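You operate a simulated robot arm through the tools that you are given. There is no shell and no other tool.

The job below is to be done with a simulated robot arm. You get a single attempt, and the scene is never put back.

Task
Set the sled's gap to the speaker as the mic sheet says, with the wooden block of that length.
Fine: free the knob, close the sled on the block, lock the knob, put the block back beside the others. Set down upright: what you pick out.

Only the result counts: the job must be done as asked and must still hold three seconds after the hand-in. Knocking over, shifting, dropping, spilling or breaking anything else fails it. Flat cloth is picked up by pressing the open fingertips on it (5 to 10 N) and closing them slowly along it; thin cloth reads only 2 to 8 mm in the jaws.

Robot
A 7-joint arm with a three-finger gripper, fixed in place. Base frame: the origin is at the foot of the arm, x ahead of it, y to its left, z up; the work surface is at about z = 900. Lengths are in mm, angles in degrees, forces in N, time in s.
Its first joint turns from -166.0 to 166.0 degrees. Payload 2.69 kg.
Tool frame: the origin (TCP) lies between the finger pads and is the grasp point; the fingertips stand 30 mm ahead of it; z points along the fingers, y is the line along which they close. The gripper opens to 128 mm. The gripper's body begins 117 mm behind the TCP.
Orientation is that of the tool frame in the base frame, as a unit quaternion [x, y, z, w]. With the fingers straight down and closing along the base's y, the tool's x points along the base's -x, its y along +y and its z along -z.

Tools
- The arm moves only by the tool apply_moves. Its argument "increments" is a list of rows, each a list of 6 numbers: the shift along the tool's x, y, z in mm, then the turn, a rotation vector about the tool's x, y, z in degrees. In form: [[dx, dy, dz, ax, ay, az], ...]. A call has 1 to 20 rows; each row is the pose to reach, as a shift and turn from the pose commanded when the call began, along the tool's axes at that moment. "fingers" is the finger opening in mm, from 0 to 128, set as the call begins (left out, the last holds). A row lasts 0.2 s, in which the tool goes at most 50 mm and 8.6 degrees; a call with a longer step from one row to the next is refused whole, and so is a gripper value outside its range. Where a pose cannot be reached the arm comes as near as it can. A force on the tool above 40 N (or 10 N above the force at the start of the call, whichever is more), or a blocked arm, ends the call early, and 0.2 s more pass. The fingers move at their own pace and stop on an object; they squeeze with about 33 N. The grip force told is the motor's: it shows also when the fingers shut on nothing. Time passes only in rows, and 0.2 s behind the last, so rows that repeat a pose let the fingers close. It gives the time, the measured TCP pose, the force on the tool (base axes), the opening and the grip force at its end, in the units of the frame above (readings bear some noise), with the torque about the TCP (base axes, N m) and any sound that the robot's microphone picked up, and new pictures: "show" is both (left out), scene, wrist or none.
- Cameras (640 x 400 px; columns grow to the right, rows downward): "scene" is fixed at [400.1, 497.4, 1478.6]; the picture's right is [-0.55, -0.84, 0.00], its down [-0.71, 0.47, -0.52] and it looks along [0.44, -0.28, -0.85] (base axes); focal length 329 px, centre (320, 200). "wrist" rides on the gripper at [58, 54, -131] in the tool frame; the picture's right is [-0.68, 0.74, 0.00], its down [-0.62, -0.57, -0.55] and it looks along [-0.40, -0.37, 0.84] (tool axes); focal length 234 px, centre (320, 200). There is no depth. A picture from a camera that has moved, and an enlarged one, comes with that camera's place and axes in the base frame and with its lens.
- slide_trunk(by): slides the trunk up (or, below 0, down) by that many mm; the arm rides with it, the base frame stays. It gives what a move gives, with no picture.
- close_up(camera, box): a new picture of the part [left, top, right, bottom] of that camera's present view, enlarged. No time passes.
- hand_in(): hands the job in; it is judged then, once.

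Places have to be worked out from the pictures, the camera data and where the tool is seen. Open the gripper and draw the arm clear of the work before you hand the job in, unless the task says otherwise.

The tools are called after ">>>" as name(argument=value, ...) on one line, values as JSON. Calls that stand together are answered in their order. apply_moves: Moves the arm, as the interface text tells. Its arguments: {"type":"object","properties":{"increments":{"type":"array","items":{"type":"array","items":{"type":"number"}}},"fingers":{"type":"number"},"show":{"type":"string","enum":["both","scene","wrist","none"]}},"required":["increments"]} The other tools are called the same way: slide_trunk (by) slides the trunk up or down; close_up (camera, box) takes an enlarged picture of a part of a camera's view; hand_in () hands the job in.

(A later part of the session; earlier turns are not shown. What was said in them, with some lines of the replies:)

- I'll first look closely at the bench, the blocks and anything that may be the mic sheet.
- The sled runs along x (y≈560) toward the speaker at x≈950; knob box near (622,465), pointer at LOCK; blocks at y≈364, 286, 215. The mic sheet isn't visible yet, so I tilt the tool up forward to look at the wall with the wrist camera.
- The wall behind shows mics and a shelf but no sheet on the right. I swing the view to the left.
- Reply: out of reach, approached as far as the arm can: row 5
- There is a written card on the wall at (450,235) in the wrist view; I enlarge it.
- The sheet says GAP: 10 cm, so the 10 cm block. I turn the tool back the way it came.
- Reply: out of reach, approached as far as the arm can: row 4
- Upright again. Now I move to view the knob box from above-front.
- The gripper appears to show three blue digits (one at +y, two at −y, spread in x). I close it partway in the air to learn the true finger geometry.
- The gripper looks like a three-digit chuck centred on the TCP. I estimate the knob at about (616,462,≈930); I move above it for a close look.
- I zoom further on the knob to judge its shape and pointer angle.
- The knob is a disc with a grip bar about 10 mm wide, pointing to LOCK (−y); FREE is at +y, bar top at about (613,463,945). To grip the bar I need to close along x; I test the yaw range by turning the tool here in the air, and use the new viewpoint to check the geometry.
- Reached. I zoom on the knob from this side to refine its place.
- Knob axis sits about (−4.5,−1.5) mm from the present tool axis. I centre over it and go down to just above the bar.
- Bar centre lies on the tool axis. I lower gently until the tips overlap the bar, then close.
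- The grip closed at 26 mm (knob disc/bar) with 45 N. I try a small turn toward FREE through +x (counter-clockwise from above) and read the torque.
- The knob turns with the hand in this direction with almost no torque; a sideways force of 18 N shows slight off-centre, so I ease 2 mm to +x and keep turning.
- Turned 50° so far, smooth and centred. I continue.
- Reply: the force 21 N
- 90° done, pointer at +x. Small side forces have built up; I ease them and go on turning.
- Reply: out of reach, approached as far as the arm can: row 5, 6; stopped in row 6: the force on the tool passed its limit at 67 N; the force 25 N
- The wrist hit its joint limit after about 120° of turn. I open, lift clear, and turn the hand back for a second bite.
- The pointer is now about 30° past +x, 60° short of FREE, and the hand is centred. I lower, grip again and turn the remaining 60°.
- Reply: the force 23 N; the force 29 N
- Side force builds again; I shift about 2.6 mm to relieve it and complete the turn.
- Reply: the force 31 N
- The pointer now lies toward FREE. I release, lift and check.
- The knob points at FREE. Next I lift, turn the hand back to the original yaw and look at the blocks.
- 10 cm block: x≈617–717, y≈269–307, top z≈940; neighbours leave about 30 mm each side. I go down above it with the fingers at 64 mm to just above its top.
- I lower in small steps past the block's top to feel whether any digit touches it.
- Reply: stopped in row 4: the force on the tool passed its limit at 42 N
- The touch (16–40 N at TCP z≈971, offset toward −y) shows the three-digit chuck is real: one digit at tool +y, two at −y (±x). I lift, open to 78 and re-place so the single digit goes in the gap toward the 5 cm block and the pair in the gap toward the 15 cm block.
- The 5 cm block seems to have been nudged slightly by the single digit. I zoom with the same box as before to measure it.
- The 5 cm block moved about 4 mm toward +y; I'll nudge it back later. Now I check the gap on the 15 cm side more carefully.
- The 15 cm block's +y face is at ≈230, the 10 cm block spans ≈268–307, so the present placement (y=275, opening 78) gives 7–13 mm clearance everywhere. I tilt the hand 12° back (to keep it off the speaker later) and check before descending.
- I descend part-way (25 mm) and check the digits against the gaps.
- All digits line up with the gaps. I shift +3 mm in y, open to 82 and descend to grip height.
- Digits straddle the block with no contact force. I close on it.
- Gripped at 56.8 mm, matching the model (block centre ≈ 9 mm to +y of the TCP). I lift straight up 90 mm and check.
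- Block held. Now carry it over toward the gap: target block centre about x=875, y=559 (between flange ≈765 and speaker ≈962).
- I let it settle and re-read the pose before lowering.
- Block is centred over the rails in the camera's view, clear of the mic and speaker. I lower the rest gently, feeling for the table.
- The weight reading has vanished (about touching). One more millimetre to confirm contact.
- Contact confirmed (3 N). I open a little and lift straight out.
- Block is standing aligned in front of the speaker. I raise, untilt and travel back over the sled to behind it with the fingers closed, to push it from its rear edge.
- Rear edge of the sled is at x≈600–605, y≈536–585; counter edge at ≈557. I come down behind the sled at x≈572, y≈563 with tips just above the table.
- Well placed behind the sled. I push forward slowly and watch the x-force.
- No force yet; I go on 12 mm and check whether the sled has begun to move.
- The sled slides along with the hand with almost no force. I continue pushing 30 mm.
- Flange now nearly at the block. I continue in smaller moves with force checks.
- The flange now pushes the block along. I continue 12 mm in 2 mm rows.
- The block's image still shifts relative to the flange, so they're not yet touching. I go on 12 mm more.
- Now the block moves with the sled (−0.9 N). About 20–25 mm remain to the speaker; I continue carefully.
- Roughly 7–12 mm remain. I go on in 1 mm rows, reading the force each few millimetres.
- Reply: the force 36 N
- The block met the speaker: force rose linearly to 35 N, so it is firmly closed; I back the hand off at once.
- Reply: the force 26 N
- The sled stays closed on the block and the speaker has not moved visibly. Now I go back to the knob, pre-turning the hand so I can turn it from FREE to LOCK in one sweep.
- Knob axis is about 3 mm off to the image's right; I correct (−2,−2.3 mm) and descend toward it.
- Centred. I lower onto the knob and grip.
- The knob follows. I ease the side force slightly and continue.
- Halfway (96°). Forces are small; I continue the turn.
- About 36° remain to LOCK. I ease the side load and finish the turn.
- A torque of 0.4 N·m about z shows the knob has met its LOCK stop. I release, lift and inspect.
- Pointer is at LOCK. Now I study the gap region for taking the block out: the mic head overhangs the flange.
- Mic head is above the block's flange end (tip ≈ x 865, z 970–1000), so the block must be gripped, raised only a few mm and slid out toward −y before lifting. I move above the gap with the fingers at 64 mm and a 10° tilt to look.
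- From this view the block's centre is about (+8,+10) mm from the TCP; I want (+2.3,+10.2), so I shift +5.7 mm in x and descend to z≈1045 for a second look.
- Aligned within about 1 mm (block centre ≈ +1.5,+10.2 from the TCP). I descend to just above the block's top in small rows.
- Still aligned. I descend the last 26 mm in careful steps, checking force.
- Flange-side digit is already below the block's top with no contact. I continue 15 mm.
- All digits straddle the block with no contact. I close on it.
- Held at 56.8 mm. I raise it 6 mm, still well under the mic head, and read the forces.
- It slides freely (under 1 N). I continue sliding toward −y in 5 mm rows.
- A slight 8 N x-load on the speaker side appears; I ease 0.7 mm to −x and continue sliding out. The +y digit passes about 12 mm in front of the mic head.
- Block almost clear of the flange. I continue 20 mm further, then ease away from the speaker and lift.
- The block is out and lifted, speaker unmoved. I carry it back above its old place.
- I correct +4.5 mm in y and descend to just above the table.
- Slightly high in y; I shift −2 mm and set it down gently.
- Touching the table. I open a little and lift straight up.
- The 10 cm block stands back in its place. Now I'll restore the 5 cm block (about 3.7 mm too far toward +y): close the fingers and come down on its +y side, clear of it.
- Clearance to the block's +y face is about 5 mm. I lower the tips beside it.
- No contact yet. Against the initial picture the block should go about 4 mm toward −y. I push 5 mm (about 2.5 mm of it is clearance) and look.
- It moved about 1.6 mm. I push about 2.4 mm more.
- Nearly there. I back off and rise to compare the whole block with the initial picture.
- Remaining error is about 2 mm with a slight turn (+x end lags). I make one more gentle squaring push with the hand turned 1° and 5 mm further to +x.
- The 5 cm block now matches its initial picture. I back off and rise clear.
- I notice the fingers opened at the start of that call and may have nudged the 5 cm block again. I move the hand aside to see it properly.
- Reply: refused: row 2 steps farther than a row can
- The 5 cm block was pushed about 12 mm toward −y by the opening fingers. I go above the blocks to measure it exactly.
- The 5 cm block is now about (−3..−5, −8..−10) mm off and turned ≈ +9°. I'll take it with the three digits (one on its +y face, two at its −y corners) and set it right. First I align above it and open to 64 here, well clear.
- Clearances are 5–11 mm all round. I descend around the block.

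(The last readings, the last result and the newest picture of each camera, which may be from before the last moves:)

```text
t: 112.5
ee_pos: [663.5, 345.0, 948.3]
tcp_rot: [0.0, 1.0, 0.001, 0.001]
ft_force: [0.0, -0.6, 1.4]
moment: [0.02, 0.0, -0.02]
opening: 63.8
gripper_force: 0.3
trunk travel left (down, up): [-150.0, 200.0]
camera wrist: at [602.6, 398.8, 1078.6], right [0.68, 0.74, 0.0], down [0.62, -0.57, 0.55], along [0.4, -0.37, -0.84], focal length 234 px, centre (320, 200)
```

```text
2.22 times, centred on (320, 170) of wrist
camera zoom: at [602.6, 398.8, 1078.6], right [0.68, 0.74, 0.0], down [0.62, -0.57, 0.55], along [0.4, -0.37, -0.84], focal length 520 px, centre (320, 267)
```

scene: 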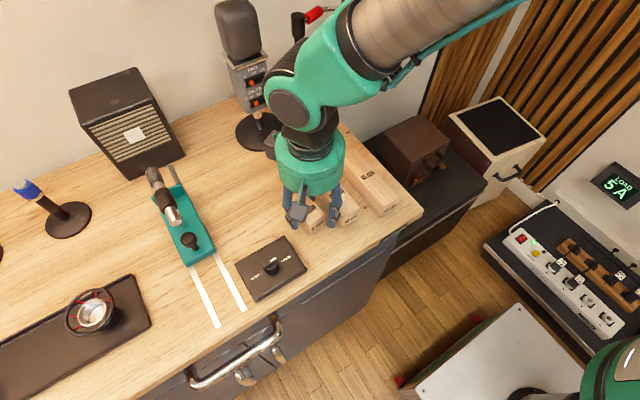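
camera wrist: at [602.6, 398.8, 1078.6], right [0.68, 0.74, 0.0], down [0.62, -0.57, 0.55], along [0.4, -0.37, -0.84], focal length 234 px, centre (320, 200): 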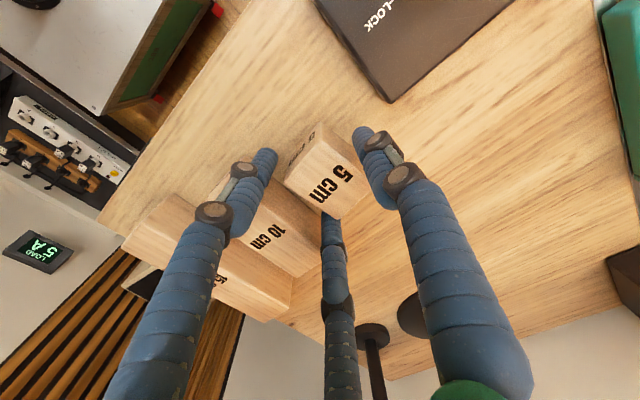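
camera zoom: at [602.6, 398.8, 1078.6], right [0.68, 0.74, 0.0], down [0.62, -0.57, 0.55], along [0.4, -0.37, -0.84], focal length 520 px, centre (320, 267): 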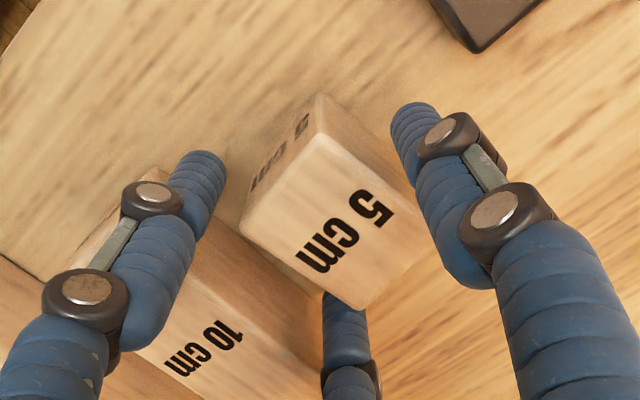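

All digits are around the 5 cm block without contact. I close gently to grip and centre it.

>>> apply_moves(increments=[[0, 0, 0, 0, 0, 0], [0, 0, 0, 0, 0, 0], [0, 0, 0, 0, 0, 0]], fingers=52)

>>> close_up(camera="wrist", box=[230, 80, 410, 260])

>>> close_up(camera="scene", box=[270, 130, 430, 250])

```text
t: 113.3
ee_pos: [663.5, 346.0, 947.1]
tcp_rot: [0.0, 1.0, 0.001, 0.0]
ft_force: [-0.4, -0.1, -0.4]
moment: [0.02, 0.01, 0.02]
opening: 51.9
gripper_force: 0.0
trunk travel left (down, up): [-150.0, 200.0]
camera wrist: at [602.6, 398.9, 1079.0], right [0.68, 0.74, 0.0], down [0.62, -0.57, 0.55], along [0.4, -0.37, -0.84], focal length 234 px, centre (320, 200)
```

scene: 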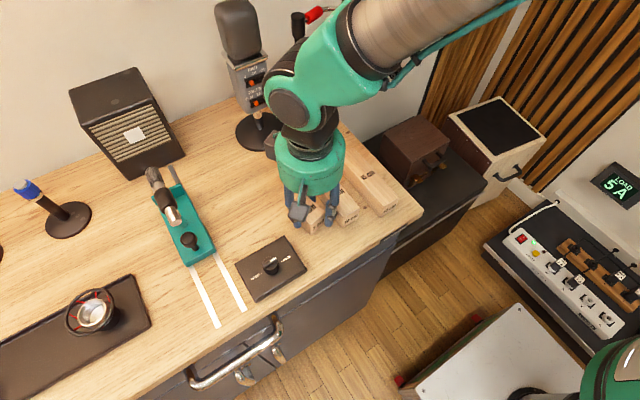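
wrist: 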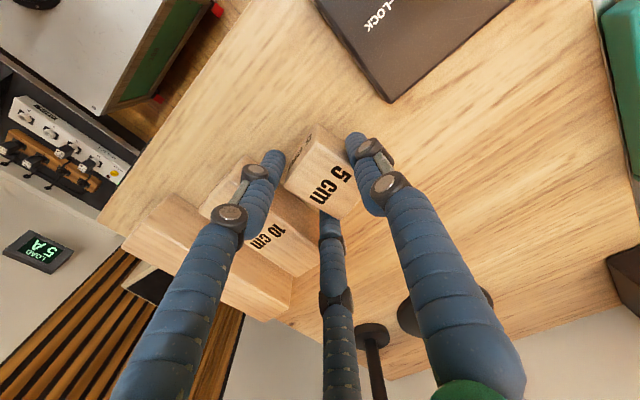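

```text
2.22 times, centred on (320, 170) of wrist
camera zoom: at [602.6, 398.9, 1079.0], right [0.68, 0.74, 0.0], down [0.62, -0.57, 0.55], along [0.4, -0.37, -0.84], focal length 520 px, centre (320, 267)
```

zoom: 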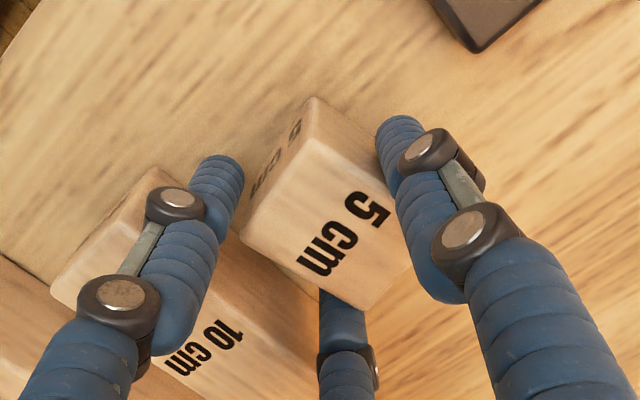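

```text
3.33 times, centred on (350, 190) of scene
camera zoom: at [400.1, 497.4, 1478.6], right [-0.55, -0.84, 0.0], down [-0.71, 0.47, -0.52], along [0.44, -0.28, -0.85], focal length 1096 px, centre (220, 233)
```

zoom: 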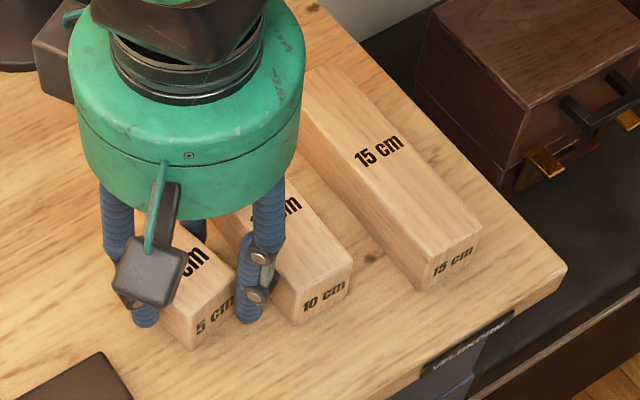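

Not yet gripped at 52; I close further.

>>> apply_moves(increments=[[0, 0, 0, 0, 0, 0], [0, 0, 0, 0, 0, 0], [0, 0, 0, 0, 0, 0]], fingers=44, show="none")

>>> close_up(camera="wrist", box=[230, 80, 410, 260])

>>> close_up(camera="scene", box=[270, 130, 430, 250])

```text
t: 114.1
ee_pos: [662.4, 344.8, 947.7]
tcp_rot: [0.0, 1.0, 0.0, 0.0]
ft_force: [-0.6, 1.2, 1.0]
moment: [0.04, 0.07, 0.01]
opening: 49.7
gripper_force: 32.6
trunk travel left (down, up): [-150.0, 200.0]
```

```text
2.22 times, centred on (320, 170) of wrist
camera zoom: at [602.6, 398.9, 1079.0], right [0.68, 0.74, 0.0], down [0.62, -0.57, 0.55], along [0.4, -0.37, -0.84], focal length 520 px, centre (320, 267)
```

zoom: 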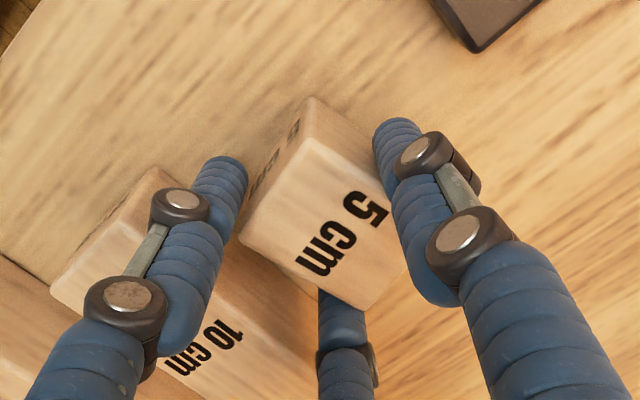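

```text
3.33 times, centred on (350, 190) of scene
camera zoom: at [400.1, 497.4, 1478.6], right [-0.55, -0.84, 0.0], down [-0.71, 0.47, -0.52], along [0.44, -0.28, -0.85], focal length 1096 px, centre (220, 233)
```

zoom: 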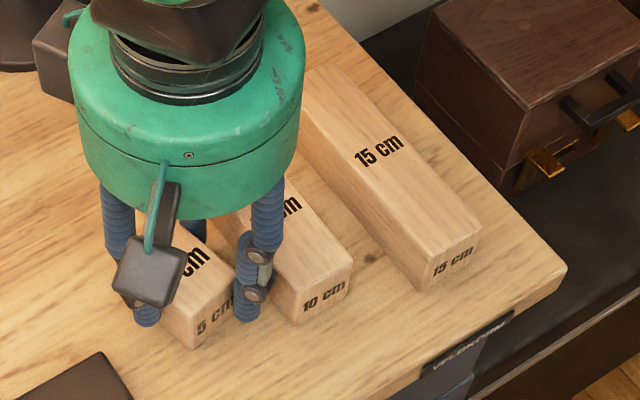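

Gripped at 49.7 mm, but it sits ≈12° turned (ccw) in the hand. I turn the hand 12° clockwise and slide it (+3,+6.5) mm, keeping it on the table.

>>> apply_moves(increments=[[-1, 2, 0, 0, 0, 4], [-2, 4.5, 0, 0, 0, 8], [-3, 6.5, 0, 0, 0, 12], [-3, 6.5, 0, 0, 0, 12]], show="none")

>>> close_up(camera="wrist", box=[230, 80, 410, 260])

>>> close_up(camera="scene", box=[270, 130, 430, 250])

```text
t: 115.1
ee_pos: [666.4, 350.4, 948.4]
tcp_rot: [0.106, 0.994, 0.001, 0.0]
ft_force: [-0.2, 1.0, -0.4]
moment: [-0.04, -0.03, -0.02]
opening: 49.3
gripper_force: 33.2
trunk travel left (down, up): [-150.0, 200.0]
```

```text
2.22 times, centred on (320, 170) of wrist
camera zoom: at [617.9, 415.2, 1079.6], right [0.82, 0.58, 0.0], down [0.48, -0.68, 0.55], along [0.32, -0.45, -0.84], focal length 520 px, centre (320, 267)
```

zoom: 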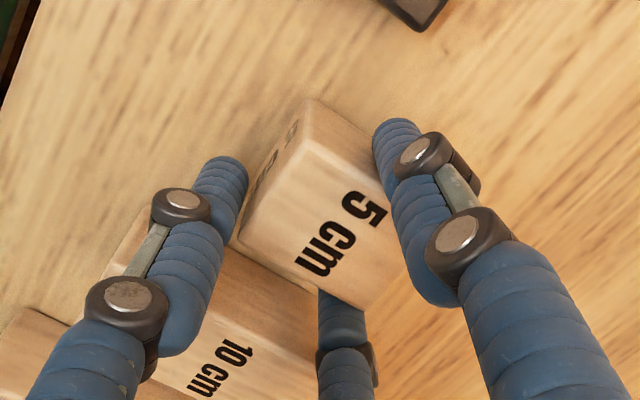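

```text
3.33 times, centred on (350, 190) of scene
camera zoom: at [400.1, 497.4, 1478.6], right [-0.55, -0.84, 0.0], down [-0.71, 0.47, -0.52], along [0.44, -0.28, -0.85], focal length 1096 px, centre (220, 233)
```

zoom: 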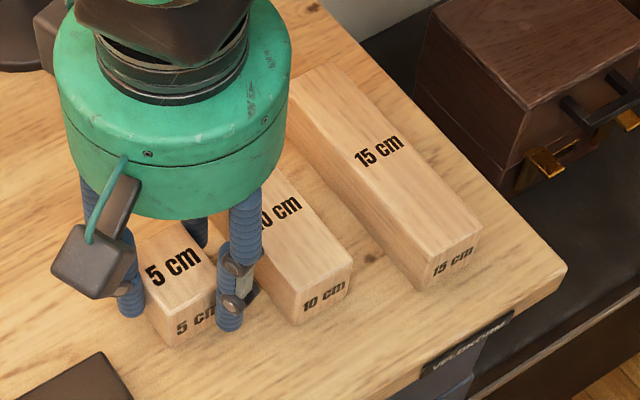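

By the scene comparison about 4 mm more toward +y is needed. I slide it.

>>> apply_moves(increments=[[0.2, 2, 0, 0, 0, 0], [0.44, 4, 0, 0, 0, 0], [0.44, 4, 0, 0, 0, 0]], show="none")

>>> close_up(camera="scene", box=[270, 130, 430, 250])

>>> close_up(camera="scene", box=[285, 190, 335, 240])

```text
t: 115.9
ee_pos: [666.7, 354.3, 948.2]
tcp_rot: [0.104, 0.995, 0.001, 0.0]
ft_force: [0.8, 0.3, 1.1]
moment: [0.0, -0.01, 0.0]
opening: 49.0
gripper_force: 32.8
trunk travel left (down, up): [-150.0, 200.0]
```

```text
3.33 times, centred on (350, 190) of scene
camera zoom: at [400.1, 497.4, 1478.6], right [-0.55, -0.84, 0.0], down [-0.71, 0.47, -0.52], along [0.44, -0.28, -0.85], focal length 1096 px, centre (220, 233)
```

zoom: 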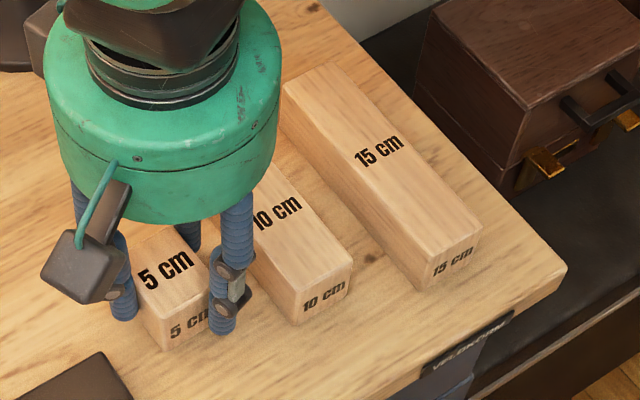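

```text
8.00 times, centred on (310, 215) of scene
camera zoom: at [400.1, 497.4, 1478.6], right [-0.55, -0.84, 0.0], down [-0.71, 0.47, -0.52], along [0.44, -0.28, -0.85], focal length 2630 px, centre (400, 80)
```

zoom: 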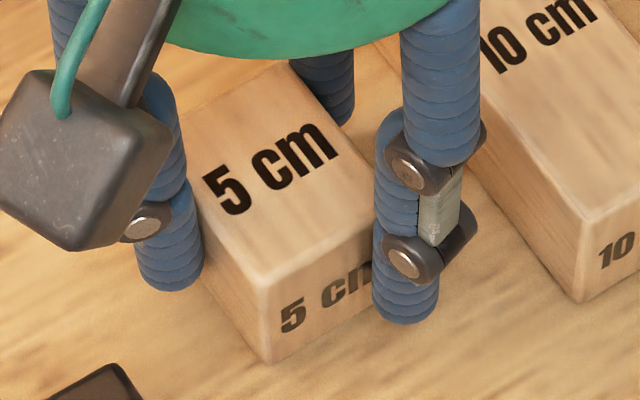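

The 5 cm block now matches its initial picture. I open just enough in place, then lift straight up in a separate call.

>>> apply_moves(increments=[[0, 0, 0, 0, 0, 0], [0, 0, 0, 0, 0, 0], [0, 0, 0, 0, 0, 0]], fingers=62, show="none")

>>> apply_moves(increments=[[0, 0, -15, 0, 0, 0], [0, 0, -40, 0, 0, 0], [0, 0, -85, 0, 0, 0], [0, 0, -130, 0, 0, 0], [0, 0, -170, 0, 0, -6], [0, 0, -200, 0, 0, -12]])

>>> close_up(camera="scene", box=[270, 130, 430, 250])

>>> close_up(camera="wrist", box=[230, 30, 410, 190])

```text
t: 116.7
ee_pos: [667.8, 356.0, 948.5]
tcp_rot: [0.104, 0.995, 0.001, 0.0]
ft_force: [0.8, 0.7, 1.0]
moment: [0.0, -0.03, -0.01]
opening: 61.9
gripper_force: 0.0
trunk travel left (down, up): [-150.0, 200.0]
```

```text
t: 118.1
ee_pos: [665.6, 354.4, 1145.9]
tcp_rot: [0.0, 1.0, 0.001, 0.0]
ft_force: [0.2, -0.5, -0.6]
moment: [0.0, 0.02, 0.0]
opening: 62.1
gripper_force: 0.1
trunk travel left (down, up): [-150.0, 200.0]
camera wrist: at [605.4, 408.3, 1277.5], right [0.68, 0.74, 0.0], down [0.62, -0.57, 0.55], along [0.4, -0.37, -0.84], focal length 234 px, centre (320, 200)
```

scene: 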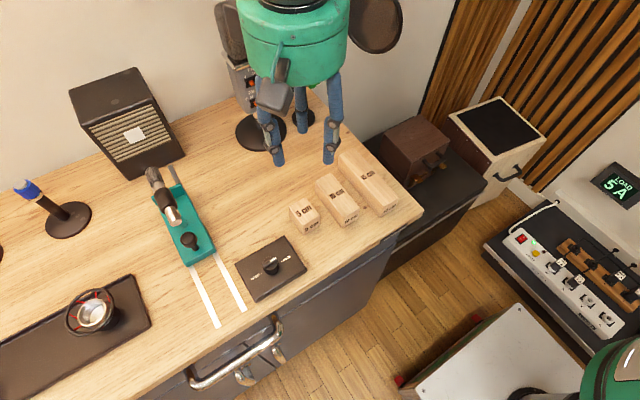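
wrist: 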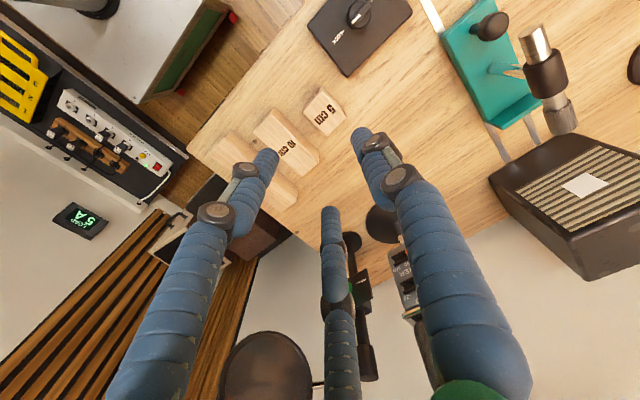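

```text
3.33 times, centred on (350, 190) of scene
camera zoom: at [400.1, 497.4, 1478.6], right [-0.55, -0.84, 0.0], down [-0.71, 0.47, -0.52], along [0.44, -0.28, -0.85], focal length 1096 px, centre (220, 233)
```

zoom: 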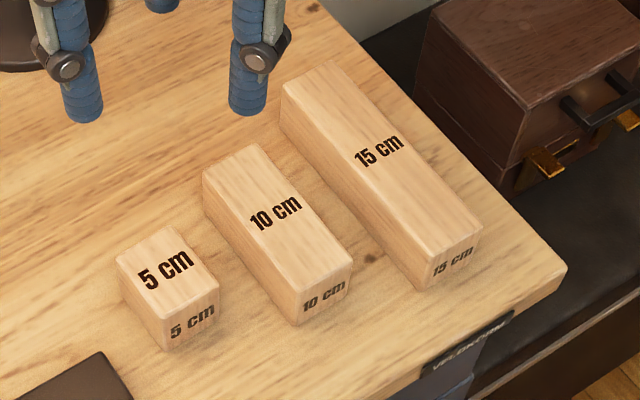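

```text
2.50 times, centred on (320, 110) of wrist
camera zoom: at [605.4, 408.3, 1277.5], right [0.68, 0.74, 0.0], down [0.62, -0.57, 0.55], along [0.4, -0.37, -0.84], focal length 585 px, centre (320, 425)
```

zoom: 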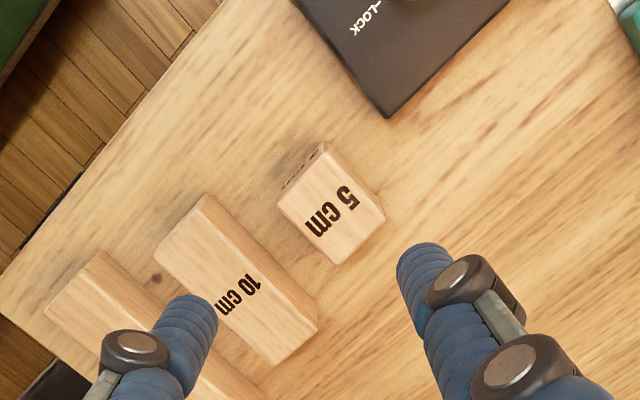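

The 5 cm block is within about 1 mm of its initial place. I check the speaker/sled area with the same crop as at the start, and the knob.

>>> close_up(camera="scene", box=[0, 60, 200, 360])

>>> close_up(camera="scene", box=[240, 235, 310, 295])

>>> close_up(camera="wrist", box=[430, 0, 640, 280])

>>> close_up(camera="scene", box=[110, 120, 230, 240])

```text
1.33 times, centred on (100, 210) of scene
camera zoom: at [400.1, 497.4, 1478.6], right [-0.55, -0.84, 0.0], down [-0.71, 0.47, -0.52], along [0.44, -0.28, -0.85], focal length 438 px, centre (613, 187)
```

zoom: 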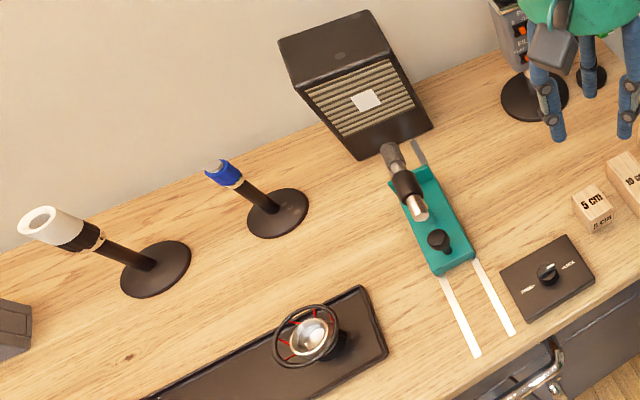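

```text
6.67 times, centred on (275, 265) of scene
camera zoom: at [400.1, 497.4, 1478.6], right [-0.55, -0.84, 0.0], down [-0.71, 0.47, -0.52], along [0.44, -0.28, -0.85], focal length 2192 px, centre (620, -233)
```

zoom: 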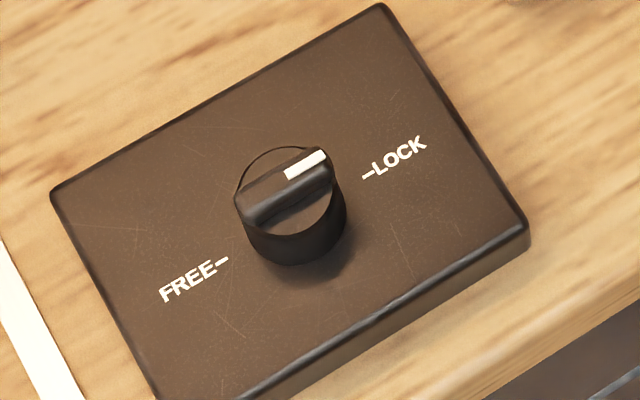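

```text
1.43 times, centred on (535, 140) of wrist
camera zoom: at [605.4, 408.3, 1277.5], right [0.68, 0.74, 0.0], down [0.62, -0.57, 0.55], along [0.4, -0.37, -0.84], focal length 334 px, centre (13, 286)
```

zoom: 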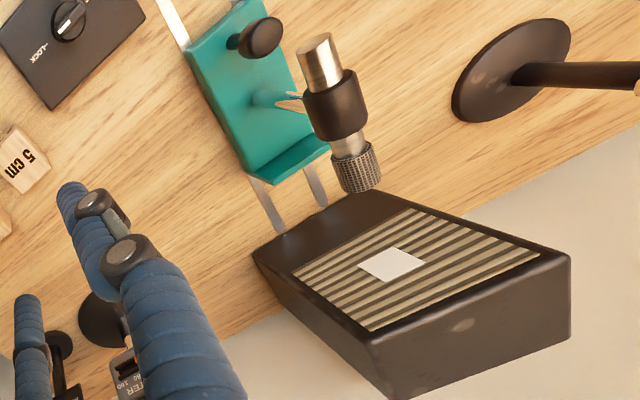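

```text
3.33 times, centred on (170, 180) of scene
camera zoom: at [400.1, 497.4, 1478.6], right [-0.55, -0.84, 0.0], down [-0.71, 0.47, -0.52], along [0.44, -0.28, -0.85], focal length 1096 px, centre (820, 267)
```

zoom: 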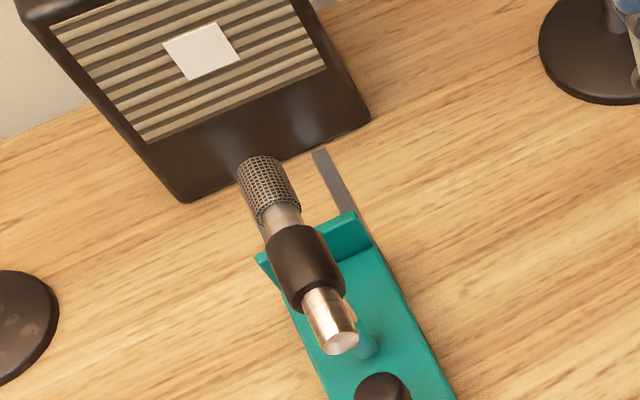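

Speaker, stands and knob (LOCK) match the initial view, and the sled stands at the set gap. I raise the hand clear and open it fully before handing in.

>>> apply_moves(increments=[[20, 0, -30, 0, 0, 0], [50, 5, -45, 0, 0, 0], [78, 20, -45, 0, 0, 0], [78, 20, -45, 0, 0, 0]], fingers=128)

```text
t: 119.1
ee_pos: [586.2, 373.2, 1194.3]
tcp_rot: [0.0, 1.0, 0.0, 0.001]
ft_force: [-0.4, 0.0, 0.0]
moment: [-0.04, 0.01, -0.01]
opening: 127.8
gripper_force: 0.0
trunk travel left (down, up): [-150.0, 200.0]
camera wrist: at [526.2, 426.9, 1325.3], right [0.68, 0.74, 0.0], down [0.62, -0.57, 0.55], along [0.4, -0.37, -0.84], focal length 234 px, centre (320, 200)
```

scene: 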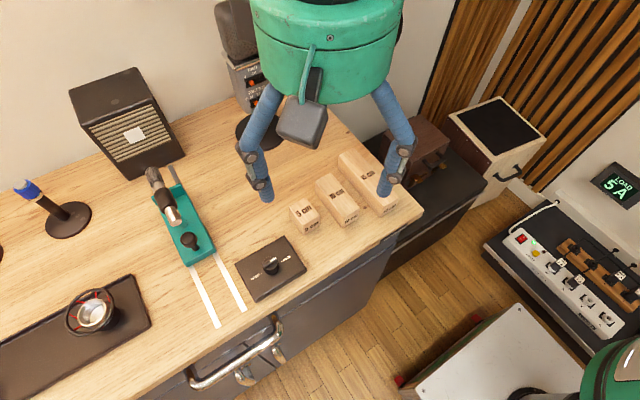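
wrist: 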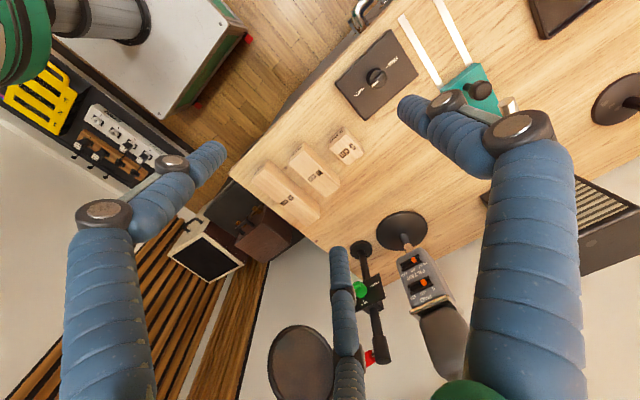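

Everything is in place: gap set with the 10 cm block, knob locked, the block back beside the others, hand open and clear. I hand in.

>>> hand_in()

```text
The job is handed in.
```

The sled's gap to the speaker is set at 10 cm, as the mic sheet says, and the job is handed in; I haven't seen a verdict.

- **Gap:** I freed the knob and pushed the sled forward until the 10 cm block was closed against the speaker. I then turned the knob back to LOCK. The pointer reads LOCK, and the speaker looks unmoved compared with the first picture.
- **10 cm block:** I slid it out sideways under the microphone head. It stands upright in its old place between the other two, within about 1–2 mm.
- **5 cm block:** I knocked this one twice, by about 4 mm and later by roughly 10 mm with a turn of about 10°. I put it back both times. It now matches its starting picture to about 1 mm, with perhaps 3° of turn left. If the check on shifted objects is very strict, this is the likeliest place to fail.

When the block met the speaker, the push force reached 35 N before I backed off. It was more than I intended, but nothing moved as far as I could see.
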